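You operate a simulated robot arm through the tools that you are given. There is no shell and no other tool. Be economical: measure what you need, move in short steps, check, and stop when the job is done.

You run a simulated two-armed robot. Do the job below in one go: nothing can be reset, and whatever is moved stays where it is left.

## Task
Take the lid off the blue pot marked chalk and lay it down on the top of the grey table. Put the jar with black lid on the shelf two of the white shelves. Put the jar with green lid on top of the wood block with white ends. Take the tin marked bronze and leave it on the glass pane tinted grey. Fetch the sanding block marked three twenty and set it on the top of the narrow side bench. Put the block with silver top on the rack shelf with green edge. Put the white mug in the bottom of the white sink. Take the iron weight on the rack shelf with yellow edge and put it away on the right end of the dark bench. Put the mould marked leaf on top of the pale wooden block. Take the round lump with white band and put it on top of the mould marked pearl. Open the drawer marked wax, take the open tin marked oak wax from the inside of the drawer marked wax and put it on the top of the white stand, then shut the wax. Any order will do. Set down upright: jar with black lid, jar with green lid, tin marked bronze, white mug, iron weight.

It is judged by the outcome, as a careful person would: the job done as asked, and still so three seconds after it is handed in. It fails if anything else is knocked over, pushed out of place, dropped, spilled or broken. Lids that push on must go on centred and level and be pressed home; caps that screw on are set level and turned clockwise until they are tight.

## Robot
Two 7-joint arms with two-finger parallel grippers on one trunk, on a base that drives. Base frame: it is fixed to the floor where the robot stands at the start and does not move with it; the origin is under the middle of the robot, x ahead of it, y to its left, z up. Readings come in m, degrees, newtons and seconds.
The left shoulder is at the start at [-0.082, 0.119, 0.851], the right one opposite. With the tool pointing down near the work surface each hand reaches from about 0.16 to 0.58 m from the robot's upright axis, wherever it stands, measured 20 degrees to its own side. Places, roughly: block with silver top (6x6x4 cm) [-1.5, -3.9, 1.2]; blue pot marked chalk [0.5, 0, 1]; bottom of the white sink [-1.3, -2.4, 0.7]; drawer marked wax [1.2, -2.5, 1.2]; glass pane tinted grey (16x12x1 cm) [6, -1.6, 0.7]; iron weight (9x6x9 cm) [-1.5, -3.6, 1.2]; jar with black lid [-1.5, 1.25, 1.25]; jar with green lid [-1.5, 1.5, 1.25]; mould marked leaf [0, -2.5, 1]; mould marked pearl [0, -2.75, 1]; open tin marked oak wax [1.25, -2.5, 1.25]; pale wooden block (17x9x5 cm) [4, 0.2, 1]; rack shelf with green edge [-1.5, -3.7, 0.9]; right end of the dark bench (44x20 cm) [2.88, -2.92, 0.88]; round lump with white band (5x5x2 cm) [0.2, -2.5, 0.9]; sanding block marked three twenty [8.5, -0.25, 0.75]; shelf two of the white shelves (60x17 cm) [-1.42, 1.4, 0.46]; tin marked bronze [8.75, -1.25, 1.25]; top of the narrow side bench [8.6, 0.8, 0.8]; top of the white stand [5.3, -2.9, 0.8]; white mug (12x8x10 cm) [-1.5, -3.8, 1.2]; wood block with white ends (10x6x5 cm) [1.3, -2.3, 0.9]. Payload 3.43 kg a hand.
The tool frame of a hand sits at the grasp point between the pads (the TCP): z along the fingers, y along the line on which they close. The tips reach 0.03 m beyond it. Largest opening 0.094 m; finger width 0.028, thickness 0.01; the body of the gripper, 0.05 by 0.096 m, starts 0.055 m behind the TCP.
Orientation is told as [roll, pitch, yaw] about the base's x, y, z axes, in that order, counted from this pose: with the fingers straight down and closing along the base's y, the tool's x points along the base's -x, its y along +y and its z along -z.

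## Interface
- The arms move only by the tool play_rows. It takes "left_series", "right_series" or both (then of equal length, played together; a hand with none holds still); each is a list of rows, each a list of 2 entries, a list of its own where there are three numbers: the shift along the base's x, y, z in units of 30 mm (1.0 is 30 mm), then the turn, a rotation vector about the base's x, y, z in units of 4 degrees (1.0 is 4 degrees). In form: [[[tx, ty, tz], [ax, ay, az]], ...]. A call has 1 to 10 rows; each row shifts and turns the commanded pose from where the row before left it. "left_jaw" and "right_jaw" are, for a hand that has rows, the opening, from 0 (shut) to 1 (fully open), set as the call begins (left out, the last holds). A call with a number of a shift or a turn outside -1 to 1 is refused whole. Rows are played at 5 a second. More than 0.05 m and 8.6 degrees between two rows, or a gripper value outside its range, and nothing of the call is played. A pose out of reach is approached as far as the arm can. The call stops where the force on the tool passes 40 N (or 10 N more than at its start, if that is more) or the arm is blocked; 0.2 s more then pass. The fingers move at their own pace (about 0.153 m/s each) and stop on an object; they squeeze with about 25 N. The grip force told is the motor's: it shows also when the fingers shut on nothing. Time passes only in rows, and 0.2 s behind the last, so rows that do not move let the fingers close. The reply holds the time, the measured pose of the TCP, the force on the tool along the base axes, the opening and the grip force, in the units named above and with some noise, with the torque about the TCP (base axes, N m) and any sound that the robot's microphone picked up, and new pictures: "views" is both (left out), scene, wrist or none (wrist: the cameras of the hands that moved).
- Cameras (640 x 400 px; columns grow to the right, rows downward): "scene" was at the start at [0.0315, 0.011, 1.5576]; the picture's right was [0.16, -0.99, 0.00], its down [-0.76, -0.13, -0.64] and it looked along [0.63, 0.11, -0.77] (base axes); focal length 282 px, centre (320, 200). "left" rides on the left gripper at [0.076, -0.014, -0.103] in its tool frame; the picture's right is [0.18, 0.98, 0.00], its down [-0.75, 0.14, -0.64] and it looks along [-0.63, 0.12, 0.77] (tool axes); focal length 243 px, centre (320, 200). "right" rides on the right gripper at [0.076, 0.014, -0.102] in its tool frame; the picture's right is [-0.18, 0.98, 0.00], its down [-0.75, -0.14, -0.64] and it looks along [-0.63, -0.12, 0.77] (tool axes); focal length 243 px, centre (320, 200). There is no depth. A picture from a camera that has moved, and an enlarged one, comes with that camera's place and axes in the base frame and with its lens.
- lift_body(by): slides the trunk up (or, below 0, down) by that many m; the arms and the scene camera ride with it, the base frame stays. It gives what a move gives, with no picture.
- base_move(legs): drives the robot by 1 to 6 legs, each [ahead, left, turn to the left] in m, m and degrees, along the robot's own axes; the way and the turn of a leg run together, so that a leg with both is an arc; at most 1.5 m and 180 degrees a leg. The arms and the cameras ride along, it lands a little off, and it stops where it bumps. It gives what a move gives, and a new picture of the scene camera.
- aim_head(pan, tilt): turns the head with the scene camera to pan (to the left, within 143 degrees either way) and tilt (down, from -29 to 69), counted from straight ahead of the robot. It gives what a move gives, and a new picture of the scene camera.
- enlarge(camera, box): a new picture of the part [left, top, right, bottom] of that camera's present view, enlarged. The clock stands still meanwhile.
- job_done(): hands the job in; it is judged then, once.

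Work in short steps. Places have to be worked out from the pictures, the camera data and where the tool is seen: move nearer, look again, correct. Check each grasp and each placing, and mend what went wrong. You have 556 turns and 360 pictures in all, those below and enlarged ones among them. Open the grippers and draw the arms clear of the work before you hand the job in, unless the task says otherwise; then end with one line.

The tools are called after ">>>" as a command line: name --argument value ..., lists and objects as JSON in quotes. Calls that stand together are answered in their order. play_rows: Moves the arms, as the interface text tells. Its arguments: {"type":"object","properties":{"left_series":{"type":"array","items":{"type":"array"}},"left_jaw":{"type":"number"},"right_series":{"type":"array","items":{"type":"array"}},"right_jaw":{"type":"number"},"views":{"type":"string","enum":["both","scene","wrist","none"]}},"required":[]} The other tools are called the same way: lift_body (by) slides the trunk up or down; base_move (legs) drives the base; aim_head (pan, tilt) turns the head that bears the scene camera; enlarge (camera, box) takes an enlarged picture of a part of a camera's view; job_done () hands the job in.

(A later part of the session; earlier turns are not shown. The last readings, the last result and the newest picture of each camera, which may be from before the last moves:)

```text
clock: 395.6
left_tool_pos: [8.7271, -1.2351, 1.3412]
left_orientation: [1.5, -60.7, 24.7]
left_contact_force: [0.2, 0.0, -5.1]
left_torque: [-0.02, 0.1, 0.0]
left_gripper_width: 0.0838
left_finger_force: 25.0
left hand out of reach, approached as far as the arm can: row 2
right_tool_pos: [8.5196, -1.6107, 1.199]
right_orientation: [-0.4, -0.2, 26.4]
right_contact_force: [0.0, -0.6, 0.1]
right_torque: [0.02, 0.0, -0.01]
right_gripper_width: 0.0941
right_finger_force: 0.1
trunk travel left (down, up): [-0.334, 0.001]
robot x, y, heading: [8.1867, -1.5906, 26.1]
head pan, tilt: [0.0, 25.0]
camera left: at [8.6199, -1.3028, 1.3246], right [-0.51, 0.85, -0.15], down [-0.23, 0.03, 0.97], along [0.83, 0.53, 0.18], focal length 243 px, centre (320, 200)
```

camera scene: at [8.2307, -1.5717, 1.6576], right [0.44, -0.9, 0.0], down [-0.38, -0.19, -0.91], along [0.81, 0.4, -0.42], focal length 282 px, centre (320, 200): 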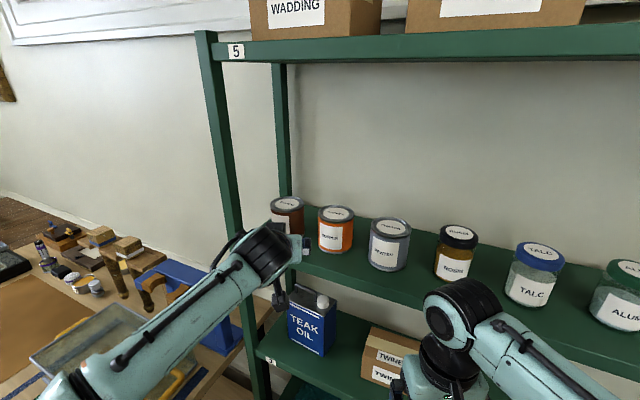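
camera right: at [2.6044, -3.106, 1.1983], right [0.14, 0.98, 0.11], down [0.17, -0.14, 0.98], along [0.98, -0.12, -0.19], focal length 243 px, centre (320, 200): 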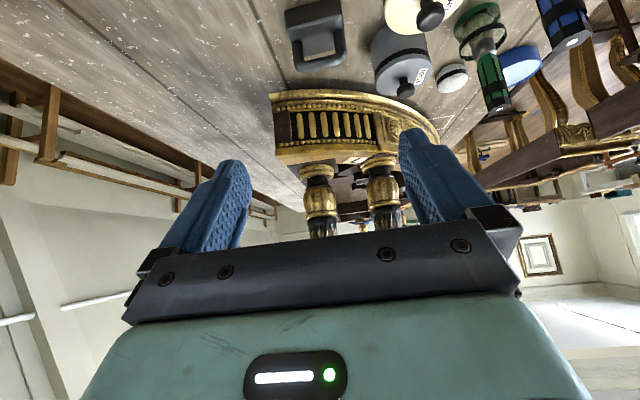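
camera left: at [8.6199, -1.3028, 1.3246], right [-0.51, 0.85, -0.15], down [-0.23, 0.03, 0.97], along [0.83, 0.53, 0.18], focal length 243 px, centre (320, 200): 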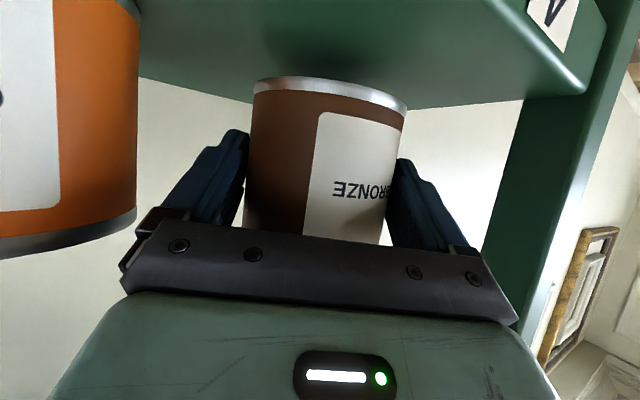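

Lifted 14 mm. I back the base straight out, since the arm is near its limit.

>>> base_move --legs '[[-0.45, 0, 0]]'

>>> play_rows --left_series '[[[-0.8, -0.3, -0.3], [0, 0, 0]], [[-0.8, -0.3, -0.5], [0, 0, 0]], [[-0.8, -0.3, -0.8], [0, 0, 0]], [[-0.6, -0.2, -0.8], [0, 0, 0]], [[-0.3, 0, -0.8], [0, 0, 0]], [[0, 0, 0], [0, 0, 0]]]' --views "scene"

```text
clock: 398.3
left_tool_pos: [8.3272, -1.4337, 1.3418]
left_orientation: [1.4, -60.7, 24.3]
left_contact_force: [-0.1, -0.3, -4.4]
left_torque: [-0.07, 0.09, 0.03]
left_gripper_width: 0.0836
left_finger_force: 24.9
right_tool_pos: [8.1164, -1.8085, 1.1989]
right_orientation: [-0.2, 0.0, 26.0]
right_contact_force: [0.2, 0.0, 0.5]
right_torque: [0.01, 0.01, 0.03]
right_gripper_width: 0.0939
right_finger_force: 0.1
trunk travel left (down, up): [-0.334, 0.001]
robot x, y, heading: [7.7849, -1.7857, 25.6]
head pan, tilt: [0.0, 25.0]
camera scene: at [7.8307, -1.7664, 1.6577], right [0.43, -0.9, 0.0], down [-0.38, -0.18, -0.91], along [0.82, 0.39, -0.42], focal length 282 px, centre (320, 200)
```

scene: 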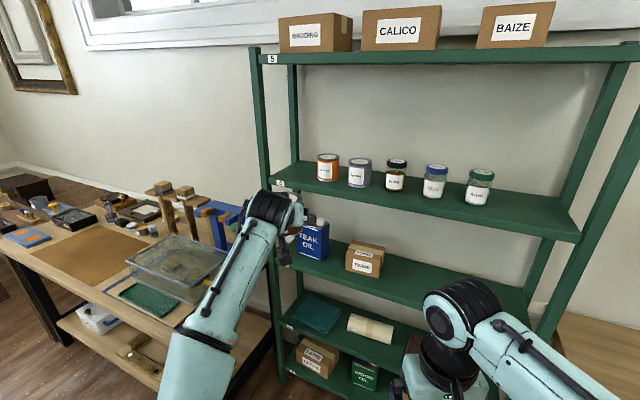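

```text
clock: 399.7
left_tool_pos: [8.2284, -1.467, 1.244]
left_orientation: [1.5, -60.6, 24.3]
left_contact_force: [-0.2, 0.2, -5.3]
left_torque: [0.0, 0.07, 0.01]
left_gripper_width: 0.0833
left_finger_force: 24.8
right_tool_pos: [8.1181, -1.8091, 1.1994]
right_orientation: [-0.3, -0.1, 26.0]
right_contact_force: [0.6, 0.5, -0.3]
right_torque: [-0.03, -0.01, -0.04]
right_gripper_width: 0.094
right_finger_force: 0.1
trunk travel left (down, up): [-0.334, 0.001]
robot x, y, heading: [7.786, -1.7864, 25.8]
head pan, tilt: [0.0, 25.0]
camera scene: at [7.8303, -1.7667, 1.6576], right [0.43, -0.9, 0.0], down [-0.38, -0.18, -0.91], along [0.82, 0.39, -0.42], focal length 282 px, centre (320, 200)
```

scene: 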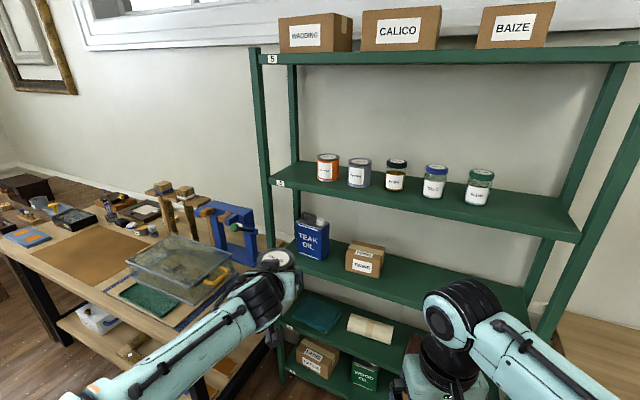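

Tin secured. I pull the hand in, move away and turn to face west to find the glass pane.

>>> play_rows --left_series '[[[-0.8, -0.3, -0.3], [0, 0, 0]], [[-0.8, -0.3, -0.3], [0, 0, 0]], [[-0.8, -0.3, 0], [0, 0, 0]], [[-0.8, -0.2, 0], [0, 0, 0]], [[0, 0, 0], [0, 0, 0]]]' --views "none"

>>> base_move --legs '[[-0.2, 0, 0], [0, 0, 154]]'

>>> aim_head --pan 0 --tilt 28

```text
clock: 400.9
left_tool_pos: [8.1313, -1.4981, 1.2257]
left_orientation: [1.5, -60.6, 24.3]
left_contact_force: [-0.5, 0.7, -5.1]
left_torque: [0.0, 0.09, 0.0]
left_gripper_width: 0.0831
left_finger_force: 24.9
right_tool_pos: [8.1172, -1.8075, 1.199]
right_orientation: [-0.3, -0.1, 26.1]
right_contact_force: [-0.5, 0.0, 0.6]
right_torque: [-0.02, 0.01, 0.02]
right_gripper_width: 0.094
right_finger_force: 0.1
trunk travel left (down, up): [-0.334, 0.001]
robot x, y, heading: [7.7918, -1.7844, 25.7]
head pan, tilt: [0.0, 25.0]
```

```text
clock: 408.7
left_tool_pos: [7.1706, -1.9486, 1.2252]
left_orientation: [1.4, -60.8, 174.5]
left_contact_force: [0.2, -0.1, -5.3]
left_torque: [0.0, -0.07, 0.04]
left_gripper_width: 0.0826
left_finger_force: 24.8
right_tool_pos: [7.3374, -1.6866, 1.1994]
right_orientation: [-0.3, -0.1, 176.2]
right_contact_force: [-0.8, 0.1, -0.4]
right_torque: [-0.01, -0.01, 0.0]
right_gripper_width: 0.0941
right_finger_force: 0.1
trunk travel left (down, up): [-0.334, 0.001]
robot x, y, heading: [7.6094, -1.8706, 175.8]
head pan, tilt: [0.0, 25.0]
camera scene: at [7.5638, -1.8684, 1.6576], right [0.07, 1.0, 0.0], down [0.42, -0.03, -0.91], along [-0.9, 0.06, -0.42], focal length 282 px, centre (320, 200)
```

scene: 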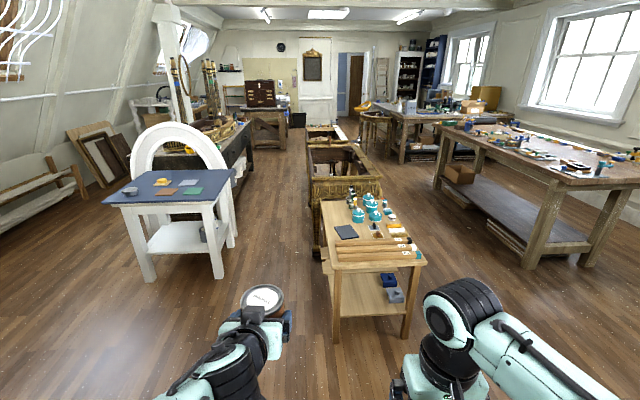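

```text
clock: 409.3
left_tool_pos: [7.1707, -1.9488, 1.2254]
left_orientation: [1.5, -60.6, 174.6]
left_contact_force: [-0.4, -0.7, -5.8]
left_torque: [0.0, -0.12, 0.03]
left_gripper_width: 0.0826
left_finger_force: 25.3
right_tool_pos: [7.3384, -1.6871, 1.1995]
right_orientation: [-0.3, -0.1, 176.2]
right_contact_force: [0.4, 0.7, 0.3]
right_torque: [-0.02, -0.02, 0.02]
right_gripper_width: 0.0938
right_finger_force: 0.1
trunk travel left (down, up): [-0.334, 0.001]
robot x, y, heading: [7.6091, -1.875, 175.7]
head pan, tilt: [0.0, 28.0]
camera scene: at [7.5648, -1.8685, 1.6528], right [0.07, 1.0, 0.0], down [0.47, -0.03, -0.88], along [-0.88, 0.06, -0.47], focal length 282 px, centre (320, 200)
```

scene: 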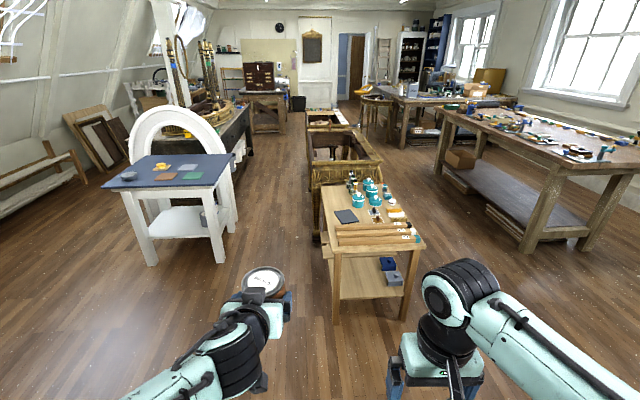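

The pane is on the small wooden table at ≈(6.02,-1.6), near its south edge. I go around to its south side and face it (+y).

>>> base_move --legs '[[0, 0.5, 4.3], [1.5, 0, 0], [0, 0, -90]]'

>>> aim_head --pan 5 --tilt 45

```text
clock: 425.2
left_tool_pos: [6.0109, -1.9017, 1.2247]
left_orientation: [1.5, -60.7, 83.7]
left_contact_force: [0.4, 0.4, -5.2]
left_torque: [-0.06, -0.01, -0.05]
left_gripper_width: 0.0821
left_finger_force: 25.4
right_tool_pos: [6.2689, -2.0721, 1.1986]
right_orientation: [-0.4, -0.1, 85.2]
right_contact_force: [0.5, -0.1, -1.2]
right_torque: [-0.03, 0.0, 0.0]
right_gripper_width: 0.0938
right_finger_force: 0.1
trunk travel left (down, up): [-0.334, 0.001]
robot x, y, heading: [6.0776, -2.343, 84.9]
head pan, tilt: [0.0, 28.0]
camera scene: at [6.0861, -2.2984, 1.6528], right [1.0, -0.09, 0.0], down [-0.04, -0.47, -0.88], along [0.08, 0.88, -0.47], focal length 282 px, centre (320, 200)
```

scene: 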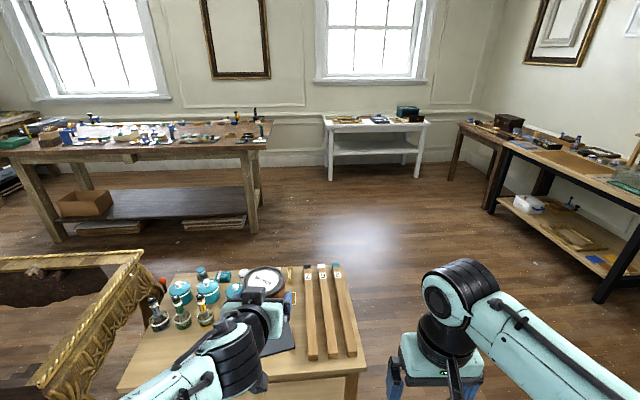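

```text
clock: 426.0
left_tool_pos: [6.011, -1.9009, 1.2257]
left_orientation: [1.5, -60.6, 83.7]
left_contact_force: [0.5, 0.3, -5.0]
left_torque: [-0.1, 0.01, -0.01]
left_gripper_width: 0.0822
left_finger_force: 24.5
right_tool_pos: [6.2703, -2.0717, 1.1998]
right_orientation: [-0.3, -0.2, 85.3]
right_contact_force: [0.7, -1.2, 0.1]
right_torque: [-0.03, 0.02, -0.03]
right_gripper_width: 0.094
right_finger_force: 0.1
trunk travel left (down, up): [-0.334, 0.001]
robot x, y, heading: [6.0822, -2.3447, 85.0]
head pan, tilt: [5.0, 45.0]
camera scene: at [6.0782, -2.308, 1.627], right [1.0, 0.0, 0.0], down [0.0, -0.71, -0.71], along [0.0, 0.71, -0.71], focal length 282 px, centre (320, 200)
```

scene: 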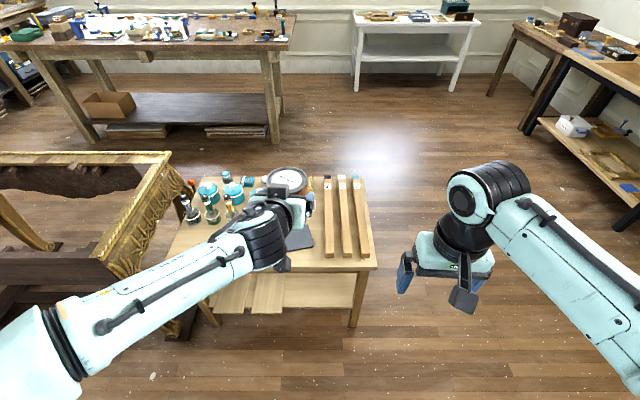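

My hand hides the pane; I move it left to see the pane.

>>> play_rows --left_series '[[[-1, -0.2, 0.3], [0, 0, 0]], [[-1, -0.2, 0.3], [0, 0, 0]], [[-1, -0.2, 0.3], [0, 0, 0]], [[-1, -0.2, 0], [0, 0, 0]], [[-1, -0.2, 0], [0, 0, 0]]]' --views "scene"

>>> enlarge --camera "scene" --box '[220, 150, 380, 250]'

```text
clock: 427.2
left_tool_pos: [5.8582, -1.9331, 1.2523]
left_orientation: [1.6, -60.7, 83.6]
left_contact_force: [-0.9, -0.1, -5.6]
left_torque: [-0.07, 0.01, -0.01]
left_gripper_width: 0.082
left_finger_force: 25.3
right_tool_pos: [6.2687, -2.0721, 1.1993]
right_orientation: [-0.3, -0.2, 85.2]
right_contact_force: [-0.1, -0.7, 0.5]
right_torque: [0.0, -0.03, -0.02]
right_gripper_width: 0.0939
right_finger_force: 0.0
trunk travel left (down, up): [-0.334, 0.001]
robot x, y, heading: [6.0829, -2.3436, 85.4]
head pan, tilt: [5.0, 45.0]
camera scene: at [6.0771, -2.3086, 1.627], right [1.0, 0.0, 0.0], down [0.0, -0.71, -0.71], along [0.0, 0.71, -0.71], focal length 282 px, centre (320, 200)
```

scene: 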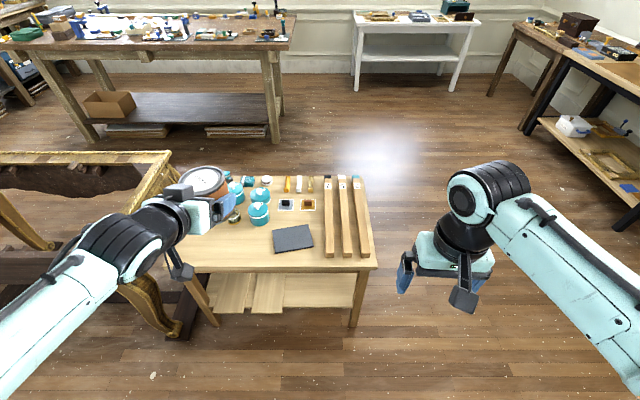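

```text
4.00 times, centred on (300, 200) of scene
camera zoom: at [6.0771, -2.3086, 1.627], right [1.0, 0.0, 0.0], down [0.0, -0.71, -0.71], along [0.0, 0.71, -0.71], focal length 1127 px, centre (400, 200)
```

zoom: 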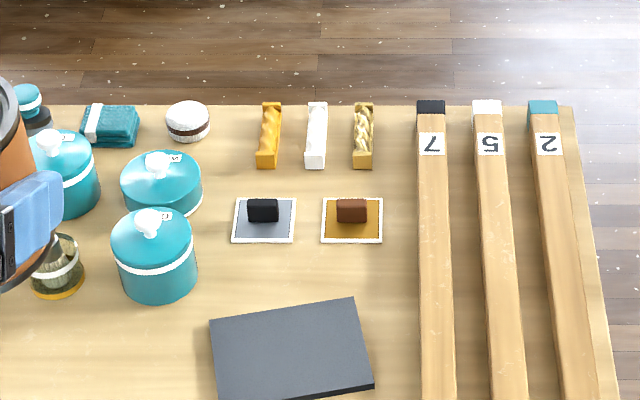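

The dark slab (16×12) is the grey pane, centre ≈(5.969,-1.633). I drive ahead 0.22 m and square up.

>>> base_move --legs '[[0.22, 0, 5]]'

>>> enlarge --camera "scene" --box '[220, 170, 380, 270]'

```text
clock: 428.9
left_tool_pos: [5.8315, -1.7346, 1.2524]
left_orientation: [1.4, -60.6, 88.8]
left_contact_force: [0.1, -0.4, -6.4]
left_torque: [-0.09, -0.01, -0.01]
left_gripper_width: 0.082
left_finger_force: 25.0
right_tool_pos: [6.2533, -1.836, 1.1998]
right_orientation: [-0.3, -0.1, 90.6]
right_contact_force: [0.1, 0.4, -1.2]
right_torque: [0.05, 0.03, 0.01]
right_gripper_width: 0.0938
right_finger_force: 0.0
trunk travel left (down, up): [-0.334, 0.001]
robot x, y, heading: [6.0899, -2.1241, 90.1]
head pan, tilt: [5.0, 45.0]
camera scene: at [6.0837, -2.0874, 1.6268], right [1.0, 0.09, 0.0], down [0.07, -0.7, -0.71], along [-0.07, 0.7, -0.71], focal length 282 px, centre (320, 200)
```

scene: 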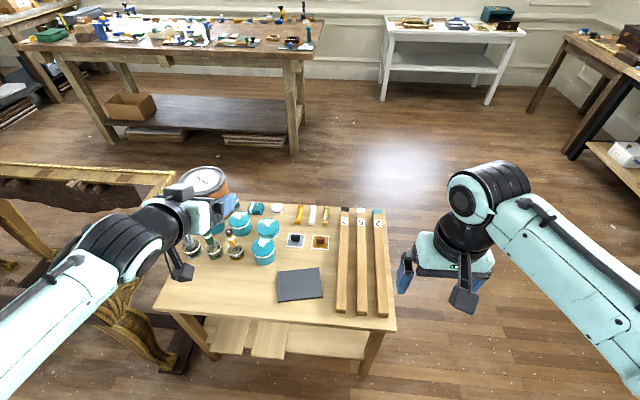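

```text
4.00 times, centred on (300, 220) of scene
camera zoom: at [6.0837, -2.0874, 1.6268], right [1.0, 0.09, 0.0], down [0.07, -0.7, -0.71], along [-0.07, 0.7, -0.71], focal length 1127 px, centre (400, 120)
```

zoom: 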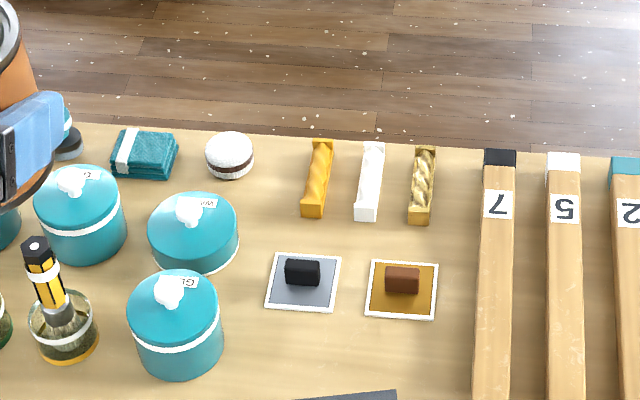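

Pane centre (5.963,-1.603), top z≈0.70. I carry the tin over it, staying high over the pots.

>>> play_rows --left_series '[[[0.8, 0.6, 0], [0, 0, 0]], [[0.8, 0.6, 0], [0, 0, 0]], [[0.8, 0.6, -0.5], [0, 0, 0]], [[0.8, 0.6, -0.9], [0, 0, 0]], [[0.8, 0.6, -0.9], [0, 0, 0]], [[0.4, 0.6, -0.9], [0, 0, 0]], [[0, 0.6, -0.9], [0, 0, 0]], [[0, 0, -0.9], [0, 0, 0]], [[0, 0, -0.9], [0, 0, 0]], [[0, 0, -0.9], [0, 0, 0]]]' --views "both"

```text
clock: 431.1
left_tool_pos: [5.9625, -1.6072, 1.0483]
left_orientation: [1.3, -60.6, 89.0]
left_contact_force: [0.3, 0.9, -5.4]
left_torque: [-0.1, 0.02, -0.03]
left_gripper_width: 0.082
left_finger_force: 25.2
right_tool_pos: [6.2528, -1.8338, 1.1988]
right_orientation: [-0.3, 0.0, 90.6]
right_contact_force: [-0.3, 0.4, 0.4]
right_torque: [-0.02, -0.01, 0.01]
right_gripper_width: 0.094
right_finger_force: 0.1
trunk travel left (down, up): [-0.334, 0.001]
robot x, y, heading: [6.0921, -2.1231, 90.3]
head pan, tilt: [5.0, 45.0]
camera scene: at [6.0835, -2.0862, 1.627], right [1.0, 0.09, 0.0], down [0.07, -0.7, -0.71], along [-0.07, 0.7, -0.71], focal length 282 px, centre (320, 200)
camera left: at [5.9784, -1.735, 1.0308], right [-0.98, -0.1, -0.15], down [-0.13, -0.19, 0.97], along [-0.12, 0.98, 0.18], focal length 243 px, centre (320, 200)
```

scene: 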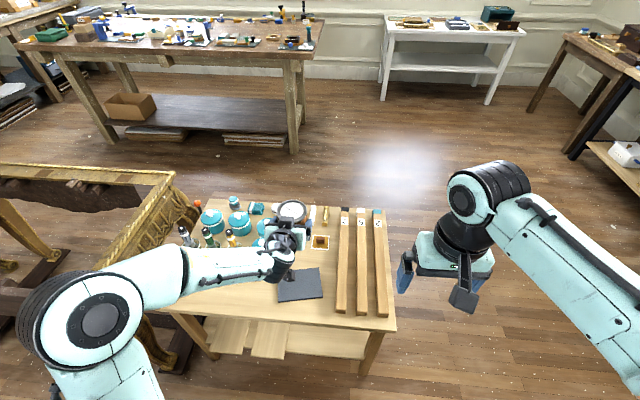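
left: 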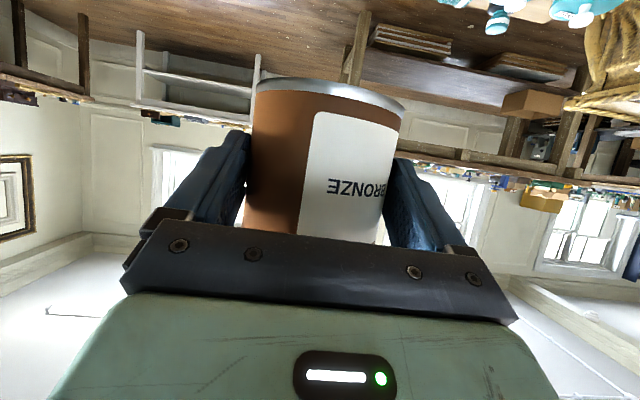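

Over the pane. I lower to z≈0.80.

>>> play_rows --left_series '[[[0, 0, -0.9], [0, 0, 0]], [[0, 0, -0.9], [0, 0, 0]], [[0, 0, -0.9], [0, 0, 0]], [[0, 0, -0.9], [0, 0, 0]], [[0, 0, -0.9], [0, 0, 0]], [[0, 0, -0.9], [0, 0, 0]], [[0, 0, -0.9], [0, 0, 0]], [[0, 0, -0.9], [0, 0, 0]], [[0, 0, -0.8], [0, 0, 0]], [[0, 0, 0], [0, 0, 0]]]' --views "both"

>>> enlarge --camera "scene" --box '[220, 220, 380, 320]'

```text
clock: 433.3
left_tool_pos: [5.9632, -1.609, 0.8493]
left_orientation: [1.5, -60.6, 89.0]
left_contact_force: [0.3, 0.3, -4.7]
left_torque: [-0.12, 0.0, 0.0]
left_gripper_width: 0.0821
left_finger_force: 25.3
left hand out of reach, approached as far as the arm can: row 8, 9
right_tool_pos: [6.2532, -1.834, 1.199]
right_orientation: [-0.2, 0.0, 90.7]
right_contact_force: [0.1, 0.4, -0.4]
right_torque: [0.04, -0.05, 0.0]
right_gripper_width: 0.094
right_finger_force: 0.1
trunk travel left (down, up): [-0.334, 0.001]
robot x, y, heading: [6.0901, -2.1213, 90.4]
head pan, tilt: [5.0, 45.0]
camera scene: at [6.0837, -2.0866, 1.627], right [1.0, 0.09, 0.0], down [0.07, -0.7, -0.71], along [-0.07, 0.7, -0.71], focal length 282 px, centre (320, 200)
camera left: at [5.9788, -1.7344, 0.8336], right [-0.98, -0.09, -0.15], down [-0.13, -0.19, 0.97], along [-0.12, 0.98, 0.18], focal length 243 px, centre (320, 200)
```

scene: 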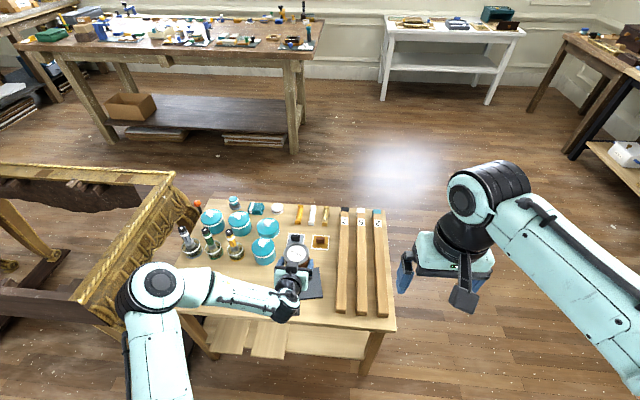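
left: 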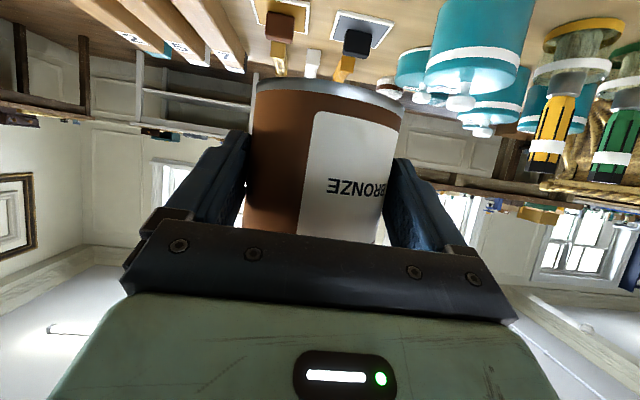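

```text
4.00 times, centred on (300, 270) of scene
camera zoom: at [6.0837, -2.0866, 1.627], right [1.0, 0.09, 0.0], down [0.07, -0.7, -0.71], along [-0.07, 0.7, -0.71], focal length 1127 px, centre (400, -80)
```

zoom: 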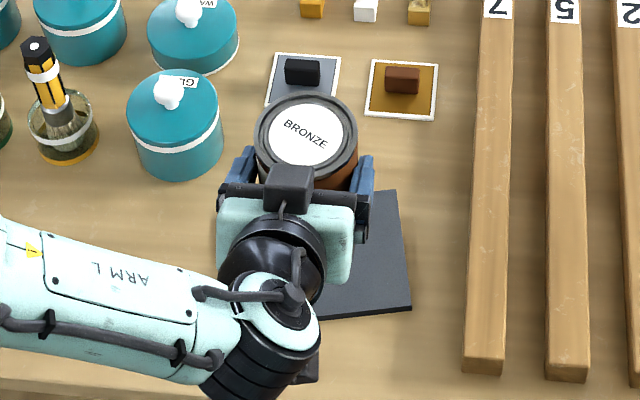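

The arm is at its low limit, so I lower the trunk 70 mm.

>>> lift_body --by -0.07

>>> play_rows --left_series '[[[0, 0, 0], [0, 0, 0]]]' --views "both"

```text
clock: 434.4
left_tool_pos: [5.9637, -1.6084, 0.7795]
left_orientation: [1.4, -60.6, 89.0]
left_contact_force: [-0.6, 0.0, -4.8]
left_torque: [-0.09, 0.0, 0.0]
left_gripper_width: 0.0817
left_finger_force: 24.4
right_tool_pos: [6.2523, -1.8328, 1.1288]
right_orientation: [-0.3, -0.1, 90.6]
right_contact_force: [0.2, -0.3, -0.2]
right_torque: [-0.02, -0.03, 0.0]
right_gripper_width: 0.094
right_finger_force: 0.1
trunk travel left (down, up): [-0.264, 0.071]
robot x, y, heading: [6.089, -2.1222, 90.5]
head pan, tilt: [5.0, 45.0]
```

```text
clock: 434.8
left_tool_pos: [5.9619, -1.6093, 0.7787]
left_orientation: [1.5, -60.6, 89.0]
left_contact_force: [-0.1, 1.1, -4.5]
left_torque: [-0.11, 0.02, 0.01]
left_gripper_width: 0.0821
left_finger_force: 24.5
right_tool_pos: [6.2527, -1.8332, 1.1296]
right_orientation: [-0.2, -0.1, 90.7]
right_contact_force: [-0.4, -0.3, -0.2]
right_torque: [-0.01, 0.0, -0.01]
right_gripper_width: 0.094
right_finger_force: 0.0
trunk travel left (down, up): [-0.264, 0.071]
robot x, y, heading: [6.0878, -2.119, 90.4]
head pan, tilt: [5.0, 45.0]
camera scene: at [6.0838, -2.0859, 1.5527], right [1.0, 0.09, 0.0], down [0.07, -0.7, -0.71], along [-0.07, 0.7, -0.71], focal length 282 px, centre (320, 200)
camera left: at [5.9775, -1.7351, 0.7619], right [-0.98, -0.1, -0.15], down [-0.13, -0.19, 0.97], along [-0.12, 0.98, 0.18], focal length 243 px, centre (320, 200)
```

scene: 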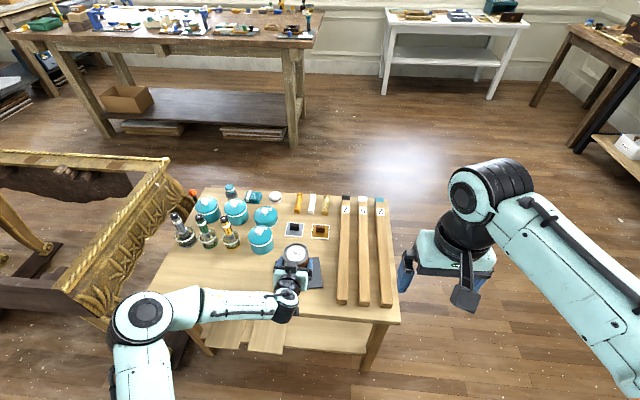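
left: 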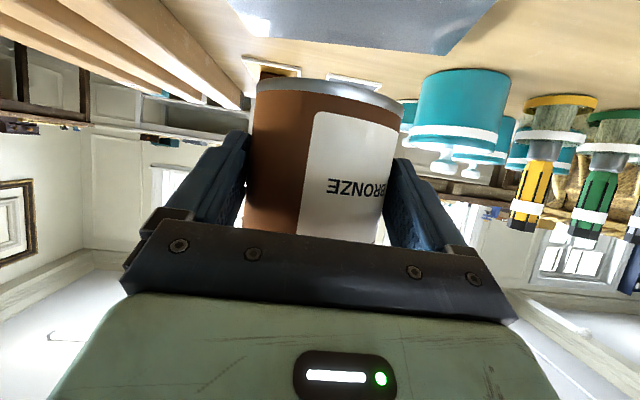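

Tin is over the pane centre. I lower the trunk in small steps until contact.

>>> lift_body --by -0.014

```text
clock: 435.4
left_tool_pos: [5.9622, -1.6081, 0.7643]
left_orientation: [1.6, -60.6, 88.9]
left_contact_force: [-0.1, 0.3, -5.2]
left_torque: [-0.09, -0.01, 0.0]
left_gripper_width: 0.0816
left_finger_force: 24.9
right_tool_pos: [6.2527, -1.832, 1.1159]
right_orientation: [-0.3, 0.0, 90.6]
right_contact_force: [0.1, -0.6, -0.3]
right_torque: [0.0, 0.01, 0.01]
right_gripper_width: 0.094
right_finger_force: 0.0
trunk travel left (down, up): [-0.25, 0.085]
robot x, y, heading: [6.0879, -2.1242, 90.3]
head pan, tilt: [5.0, 45.0]
```

>>> lift_body --by -0.005

>>> lift_body --by -0.003

```text
clock: 435.9
left_tool_pos: [5.9615, -1.6084, 0.76]
left_orientation: [1.5, -60.6, 88.9]
left_contact_force: [0.3, -0.1, -5.3]
left_torque: [-0.1, -0.01, 0.0]
left_gripper_width: 0.0818
left_finger_force: 25.1
right_tool_pos: [6.254, -1.8328, 1.1097]
right_orientation: [-0.3, -0.1, 90.6]
right_contact_force: [0.1, -0.2, 0.2]
right_torque: [-0.02, -0.03, 0.0]
right_gripper_width: 0.094
right_finger_force: 0.0
trunk travel left (down, up): [-0.245, 0.09]
robot x, y, heading: [6.0904, -2.1232, 90.3]
head pan, tilt: [5.0, 45.0]
```

```text
clock: 436.4
left_tool_pos: [5.9626, -1.6088, 0.7566]
left_orientation: [1.6, -60.6, 88.9]
left_contact_force: [0.2, 0.1, -6.0]
left_torque: [-0.08, 0.02, -0.03]
left_gripper_width: 0.0821
left_finger_force: 25.0
right_tool_pos: [6.2536, -1.8329, 1.1052]
right_orientation: [-0.3, -0.1, 90.6]
right_contact_force: [0.3, 0.4, 0.6]
right_torque: [-0.01, 0.03, -0.01]
right_gripper_width: 0.0936
right_finger_force: 0.1
trunk travel left (down, up): [-0.242, 0.093]
robot x, y, heading: [6.0907, -2.1217, 90.2]
head pan, tilt: [5.0, 45.0]
```

No contact yet; a few more 4 mm steps.

>>> lift_body --by -0.004

>>> lift_body --by -0.004

>>> enlarge --camera "left" --box '[220, 0, 440, 138]'

```text
clock: 437.0
left_tool_pos: [5.9617, -1.6086, 0.7534]
left_orientation: [1.5, -60.6, 88.9]
left_contact_force: [-0.5, -0.7, -5.6]
left_torque: [-0.09, -0.01, 0.02]
left_gripper_width: 0.0819
left_finger_force: 25.1
right_tool_pos: [6.2528, -1.8345, 1.1032]
right_orientation: [-0.2, -0.1, 90.6]
right_contact_force: [-0.8, -0.6, 0.3]
right_torque: [0.0, 0.02, 0.01]
right_gripper_width: 0.0942
right_finger_force: 0.2
trunk travel left (down, up): [-0.238, 0.097]
robot x, y, heading: [6.0863, -2.1222, 90.3]
head pan, tilt: [5.0, 45.0]
```

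```text
clock: 437.5
left_tool_pos: [5.9621, -1.6083, 0.7498]
left_orientation: [1.5, -60.6, 88.8]
left_contact_force: [0.1, -0.2, -5.2]
left_torque: [-0.1, 0.01, -0.02]
left_gripper_width: 0.0816
left_finger_force: 24.7
right_tool_pos: [6.2521, -1.8333, 1.0997]
right_orientation: [-0.3, -0.1, 90.6]
right_contact_force: [-0.7, 0.1, 0.3]
right_torque: [0.0, 0.01, 0.0]
right_gripper_width: 0.094
right_finger_force: 0.1
trunk travel left (down, up): [-0.234, 0.101]
robot x, y, heading: [6.0933, -2.1217, 90.5]
head pan, tilt: [5.0, 45.0]
```

```text
2.90 times, centred on (330, 69) of left
camera zoom: at [5.9777, -1.7351, 0.7318], right [-0.98, -0.09, -0.15], down [-0.13, -0.19, 0.97], along [-0.12, 0.98, 0.18], focal length 703 px, centre (291, 580)
```

zoom: 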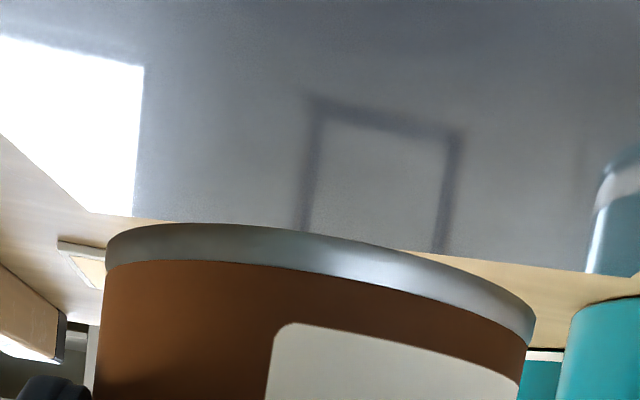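

>>> lift_body --by -0.004

>>> lift_body --by -0.003

```text
clock: 438.0
left_tool_pos: [5.962, -1.6086, 0.7451]
left_orientation: [1.5, -60.6, 88.8]
left_contact_force: [0.2, -0.6, -5.1]
left_torque: [-0.07, 0.02, -0.01]
left_gripper_width: 0.0817
left_finger_force: 25.0
right_tool_pos: [6.253, -1.8341, 1.0958]
right_orientation: [-0.3, -0.2, 90.6]
right_contact_force: [0.2, 0.4, 0.5]
right_torque: [-0.01, -0.02, -0.02]
right_gripper_width: 0.0939
right_finger_force: 0.1
trunk travel left (down, up): [-0.23, 0.105]
robot x, y, heading: [6.0918, -2.1229, 90.5]
head pan, tilt: [5.0, 45.0]
```

```text
clock: 438.6
left_tool_pos: [5.9623, -1.6085, 0.7405]
left_orientation: [1.5, -60.6, 88.9]
left_contact_force: [0.1, -0.4, -5.5]
left_torque: [-0.09, 0.0, 0.0]
left_gripper_width: 0.0817
left_finger_force: 25.3
right_tool_pos: [6.2525, -1.8347, 1.0925]
right_orientation: [-0.4, 0.0, 90.6]
right_contact_force: [0.7, 0.0, -0.4]
right_torque: [0.0, -0.01, -0.03]
right_gripper_width: 0.0941
right_finger_force: 0.0
trunk travel left (down, up): [-0.227, 0.108]
robot x, y, heading: [6.0904, -2.1214, 90.4]
head pan, tilt: [5.0, 45.0]
```

I check the gap visually.

>>> enlarge --camera "left" --box '[220, 0, 440, 138]'

>>> enlarge --camera "scene" --box '[240, 220, 368, 300]'

```text
2.90 times, centred on (330, 69) of left
camera zoom: at [5.9777, -1.7351, 0.7249], right [-0.98, -0.09, -0.15], down [-0.13, -0.19, 0.97], along [-0.12, 0.98, 0.18], focal length 703 px, centre (291, 580)
```

zoom: 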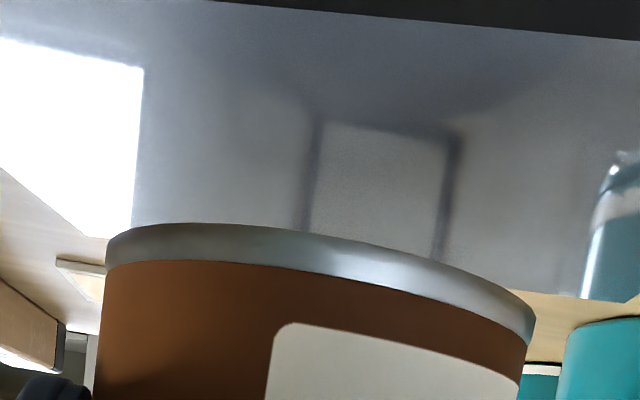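

```text
5.00 times, centred on (304, 260) of scene
camera zoom: at [6.0838, -2.0851, 1.5149], right [1.0, 0.09, 0.0], down [0.07, -0.7, -0.71], along [-0.07, 0.7, -0.71], focal length 1408 px, centre (400, -100)
```

zoom: 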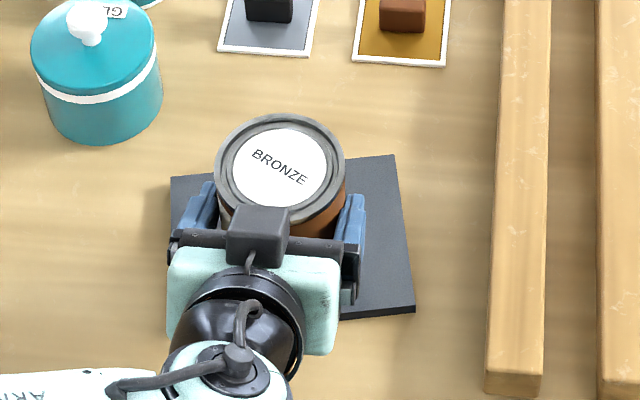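

The pane seems lower than estimated; I continue lowering.

>>> lift_body --by -0.008

>>> lift_body --by -0.006

>>> lift_body --by -0.006

```text
clock: 439.1
left_tool_pos: [5.9633, -1.6085, 0.7331]
left_orientation: [1.4, -60.5, 88.8]
left_contact_force: [-0.7, 0.8, -4.4]
left_torque: [-0.1, -0.03, 0.01]
left_gripper_width: 0.0819
left_finger_force: 25.2
right_tool_pos: [6.2536, -1.8325, 1.0838]
right_orientation: [-0.3, -0.1, 90.6]
right_contact_force: [0.8, -0.5, -0.1]
right_torque: [0.0, 0.02, 0.03]
right_gripper_width: 0.094
right_finger_force: 0.1
trunk travel left (down, up): [-0.219, 0.116]
robot x, y, heading: [6.0901, -2.12, 90.2]
head pan, tilt: [5.0, 45.0]
```

```text
clock: 439.7
left_tool_pos: [5.9626, -1.6089, 0.7283]
left_orientation: [1.5, -60.5, 88.8]
left_contact_force: [0.9, 0.2, -5.3]
left_torque: [-0.14, 0.02, -0.03]
left_gripper_width: 0.0816
left_finger_force: 25.1
right_tool_pos: [6.2539, -1.8335, 1.0779]
right_orientation: [-0.3, -0.1, 90.6]
right_contact_force: [-0.1, 0.2, 0.0]
right_torque: [0.02, -0.01, -0.01]
right_gripper_width: 0.0942
right_finger_force: 0.0
trunk travel left (down, up): [-0.213, 0.122]
robot x, y, heading: [6.0935, -2.1215, 90.4]
head pan, tilt: [5.0, 45.0]
```

```text
clock: 440.2
left_tool_pos: [5.9626, -1.6087, 0.7216]
left_orientation: [1.5, -60.6, 88.8]
left_contact_force: [-0.4, 0.1, -5.9]
left_torque: [-0.07, -0.02, 0.01]
left_gripper_width: 0.0816
left_finger_force: 24.9
right_tool_pos: [6.2531, -1.8326, 1.0731]
right_orientation: [-0.3, -0.1, 90.6]
right_contact_force: [0.0, -0.2, -0.4]
right_torque: [0.02, 0.02, -0.03]
right_gripper_width: 0.0938
right_finger_force: 0.1
trunk travel left (down, up): [-0.207, 0.128]
robot x, y, heading: [6.0895, -2.1204, 90.5]
head pan, tilt: [5.0, 45.0]
```

>>> enlarge --camera "left" --box '[200, 0, 440, 150]'

>>> enlarge --camera "scene" --box '[240, 210, 368, 290]'

```text
2.67 times, centred on (320, 75) of left
camera zoom: at [5.9776, -1.735, 0.7048], right [-0.98, -0.09, -0.15], down [-0.13, -0.19, 0.97], along [-0.12, 0.98, 0.18], focal length 647 px, centre (320, 533)
```

zoom: 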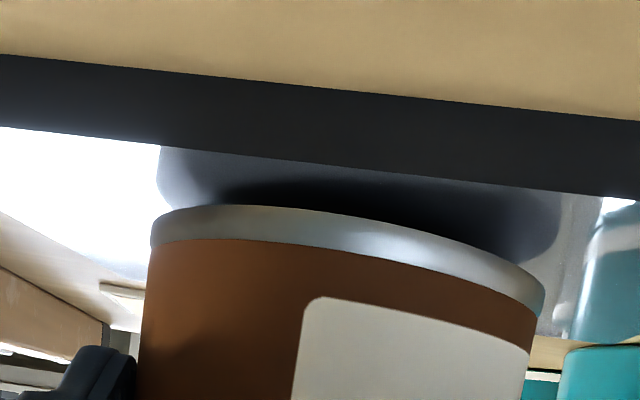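

```text
5.00 times, centred on (304, 250) of scene
camera zoom: at [6.0838, -2.0843, 1.4956], right [1.0, 0.09, 0.0], down [0.07, -0.7, -0.71], along [-0.07, 0.7, -0.71], focal length 1408 px, centre (400, -50)
```

zoom: 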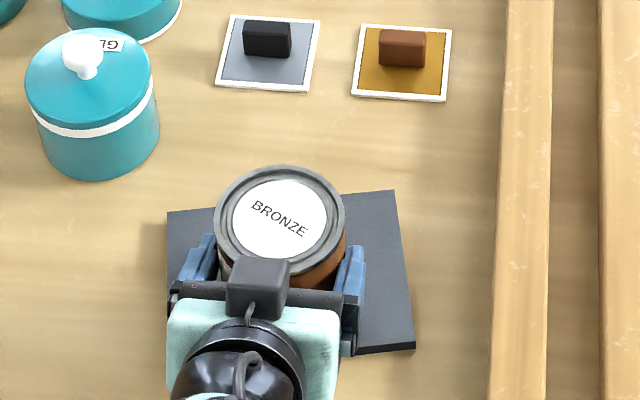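

Nearly touching. Small 3 mm steps.

>>> lift_body --by -0.003

>>> lift_body --by -0.003

>>> lift_body --by -0.003

```text
clock: 440.7
left_tool_pos: [5.9623, -1.6088, 0.7185]
left_orientation: [1.6, -60.5, 88.9]
left_contact_force: [0.7, -0.2, -5.9]
left_torque: [-0.1, 0.02, 0.0]
left_gripper_width: 0.0816
left_finger_force: 24.8
right_tool_pos: [6.2527, -1.8341, 1.0694]
right_orientation: [-0.2, -0.1, 90.6]
right_contact_force: [0.2, 0.5, 0.0]
right_torque: [0.0, 0.01, 0.02]
right_gripper_width: 0.0941
right_finger_force: 0.0
trunk travel left (down, up): [-0.204, 0.131]
robot x, y, heading: [6.0897, -2.1242, 90.3]
head pan, tilt: [5.0, 45.0]
```

```text
clock: 441.3
left_tool_pos: [5.9622, -1.6078, 0.7167]
left_orientation: [1.5, -60.9, 89.0]
left_contact_force: [-2.1, -3.7, 6.5]
left_torque: [0.15, -0.39, -0.07]
left_gripper_width: 0.0815
left_finger_force: 25.4
right_tool_pos: [6.2529, -1.8344, 1.0663]
right_orientation: [-0.3, -0.3, 90.6]
right_contact_force: [0.3, -0.5, -0.6]
right_torque: [0.0, 0.01, 0.04]
right_gripper_width: 0.0939
right_finger_force: 0.1
trunk travel left (down, up): [-0.201, 0.134]
robot x, y, heading: [6.092, -2.1245, 90.3]
head pan, tilt: [5.0, 45.0]
```

```text
clock: 441.8
left_tool_pos: [5.9618, -1.6077, 0.7168]
left_orientation: [1.6, -61.1, 88.9]
left_contact_force: [-4.2, -1.0, 19.5]
left_torque: [0.4, -0.74, 0.06]
left_gripper_width: 0.082
left_finger_force: 25.5
right_tool_pos: [6.2527, -1.8363, 1.0639]
right_orientation: [-0.3, -0.2, 90.6]
right_contact_force: [0.0, 0.6, -0.4]
right_torque: [0.0, 0.01, 0.0]
right_gripper_width: 0.094
right_finger_force: 0.0
trunk travel left (down, up): [-0.198, 0.137]
robot x, y, heading: [6.0906, -2.1219, 90.3]
head pan, tilt: [5.0, 45.0]
```

Contact. I open the jaws and then back the base straight out.

>>> play_rows --left_series '[[[0, 0, 0], [0, 0, 0]], [[0, 0, 0], [0, 0, 0]], [[0, 0, 0], [0, 0, 0]]]' --left_jaw 1 --views "wrist"

```text
clock: 442.6
left_tool_pos: [5.9624, -1.6089, 0.7133]
left_orientation: [1.6, -60.6, 88.9]
left_contact_force: [-0.8, 0.4, 0.2]
left_torque: [0.02, -0.02, -0.02]
left_gripper_width: 0.0943
left_finger_force: 0.0
right_tool_pos: [6.2531, -1.8333, 1.0631]
right_orientation: [-0.4, -0.2, 90.6]
right_contact_force: [0.3, -0.9, -0.1]
right_torque: [0.01, -0.03, 0.0]
right_gripper_width: 0.0941
right_finger_force: 0.0
trunk travel left (down, up): [-0.198, 0.137]
robot x, y, heading: [6.0929, -2.1221, 90.3]
head pan, tilt: [5.0, 45.0]
camera left: at [5.9777, -1.7355, 0.6959], right [-0.98, -0.09, -0.15], down [-0.13, -0.19, 0.97], along [-0.12, 0.98, 0.18], focal length 243 px, centre (320, 200)
```

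left: 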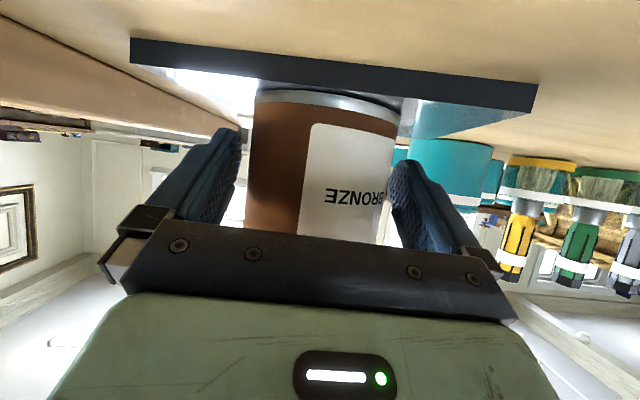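

Tin stands on the pane. I back out.

>>> base_move --legs '[[-0.3, 0, 0]]'

>>> lift_body --by 0.13

```text
clock: 444.6
left_tool_pos: [5.9644, -1.9057, 0.7135]
left_orientation: [1.5, -60.8, 89.0]
left_contact_force: [-0.2, -0.2, -0.4]
left_torque: [0.02, 0.02, -0.01]
left_gripper_width: 0.0939
left_finger_force: 0.1
right_tool_pos: [6.2558, -2.1309, 1.0631]
right_orientation: [-0.3, -0.3, 90.6]
right_contact_force: [-0.6, -0.3, 0.0]
right_torque: [0.03, -0.02, -0.01]
right_gripper_width: 0.0939
right_finger_force: 0.0
trunk travel left (down, up): [-0.198, 0.137]
robot x, y, heading: [6.0935, -2.4167, 90.3]
head pan, tilt: [5.0, 45.0]
camera scene: at [6.0855, -2.3811, 1.4871], right [1.0, 0.09, 0.0], down [0.07, -0.7, -0.71], along [-0.07, 0.7, -0.71], focal length 282 px, centre (320, 200)
```

scene: 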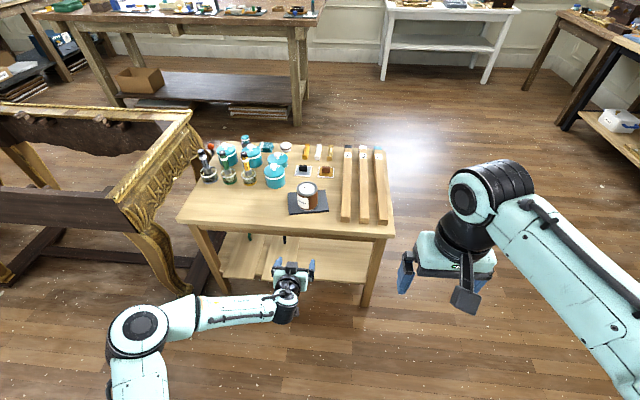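

```text
clock: 446.2
left_tool_pos: [5.9641, -1.906, 0.8425]
left_orientation: [1.5, -60.6, 88.9]
left_contact_force: [0.3, 0.4, 0.4]
left_torque: [0.01, -0.01, -0.01]
left_gripper_width: 0.0941
left_finger_force: 0.2
right_tool_pos: [6.257, -2.1302, 1.1939]
right_orientation: [-0.3, -0.3, 90.6]
right_contact_force: [-0.2, -0.6, -0.3]
right_torque: [-0.01, 0.02, -0.01]
right_gripper_width: 0.0938
right_finger_force: 0.0
trunk travel left (down, up): [-0.328, 0.007]
robot x, y, heading: [6.1009, -2.4182, 90.1]
head pan, tilt: [5.0, 45.0]
```

Now I stow the left arm.

>>> play_rows --left_series '[[[0, -0.3, 0.9], [-1, 0, 0]], [[0, -0.3, 0.9], [-1, 0, 0]], [[0, -0.3, 0.9], [-1, 0, 0]], [[0, -0.3, 0.9], [-1, 0, 0]], [[0, -0.3, 0.9], [-1, 0, 0]], [[0, -0.3, 0.9], [-1, 0, 0]], [[0, -0.3, 0.9], [-1, 0, 0]], [[0, -0.3, 0.9], [-1, 0, 0]], [[0, -0.3, 0.9], [-1, 0, 0]], [[0, -0.3, 0.9], [-1, 0, 0]]]' --views "none"

>>> play_rows --left_series '[[[-0.2, -0.4, 0.4], [-1, 0, 0]], [[-0.2, -0.4, 0.4], [-1, 0, 0]], [[-0.2, -0.4, 0.4], [-1, 0, 0]], [[-0.2, -0.4, 0], [-1, 0, 0]], [[0, -0.4, 0], [-1, 0, 0]]]' --views "none"

>>> base_move --legs '[[0, -0.85, 0], [1.5, 0, 0], [0.2, 0, 0], [0, 0, 90]]'

```text
clock: 448.4
left_tool_pos: [5.965, -1.9952, 1.1144]
left_orientation: [0.8, -20.6, 89.4]
left_contact_force: [0.1, 0.2, 0.6]
left_torque: [-0.03, 0.03, 0.0]
left_gripper_width: 0.0941
left_finger_force: 0.1
right_tool_pos: [6.2539, -2.1315, 1.1945]
right_orientation: [-0.2, -0.2, 90.7]
right_contact_force: [0.6, 0.1, -0.1]
right_torque: [0.02, -0.03, 0.02]
right_gripper_width: 0.0941
right_finger_force: 0.0
trunk travel left (down, up): [-0.328, 0.007]
robot x, y, heading: [6.092, -2.4142, 90.5]
head pan, tilt: [5.0, 45.0]
```

```text
clock: 449.6
left_tool_pos: [5.9384, -2.0553, 1.1515]
left_orientation: [0.6, -0.6, 89.5]
left_contact_force: [0.0, 0.3, 0.9]
left_torque: [-0.01, 0.02, 0.0]
left_gripper_width: 0.0942
left_finger_force: 0.1
right_tool_pos: [6.2543, -2.1299, 1.1925]
right_orientation: [-0.4, -0.1, 90.6]
right_contact_force: [-0.2, -0.7, -0.2]
right_torque: [0.01, 0.03, 0.01]
right_gripper_width: 0.0941
right_finger_force: 0.1
trunk travel left (down, up): [-0.328, 0.007]
robot x, y, heading: [6.0955, -2.4127, 90.4]
head pan, tilt: [5.0, 45.0]
```

```text
clock: 469.3
left_tool_pos: [6.6376, -0.9307, 1.1506]
left_orientation: [0.5, -0.7, 178.7]
left_contact_force: [-0.8, 0.2, -0.6]
left_torque: [0.0, -0.01, 0.0]
left_gripper_width: 0.0939
left_finger_force: 0.1
right_tool_pos: [6.719, -0.6165, 1.1936]
right_orientation: [-0.3, -0.1, 179.8]
right_contact_force: [-0.4, 1.1, 0.6]
right_torque: [-0.03, 0.01, -0.01]
right_gripper_width: 0.0941
right_finger_force: 0.1
trunk travel left (down, up): [-0.328, 0.007]
robot x, y, heading: [7.005, -0.7825, 179.7]
head pan, tilt: [5.0, 45.0]
camera scene: at [6.9677, -0.7907, 1.6217], right [-0.08, 1.0, 0.0], down [0.7, 0.06, -0.71], along [-0.7, -0.06, -0.71], focal length 282 px, centre (320, 200)
```

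scene: 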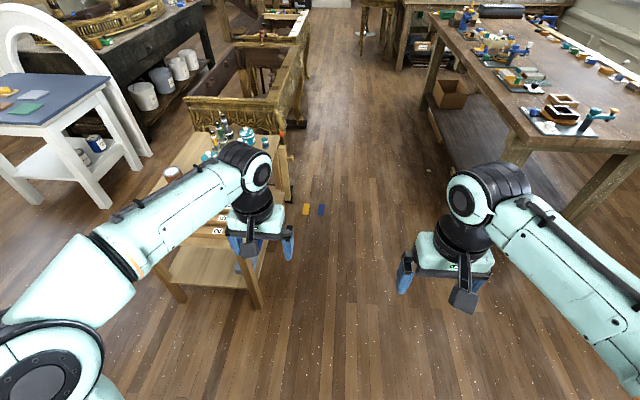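

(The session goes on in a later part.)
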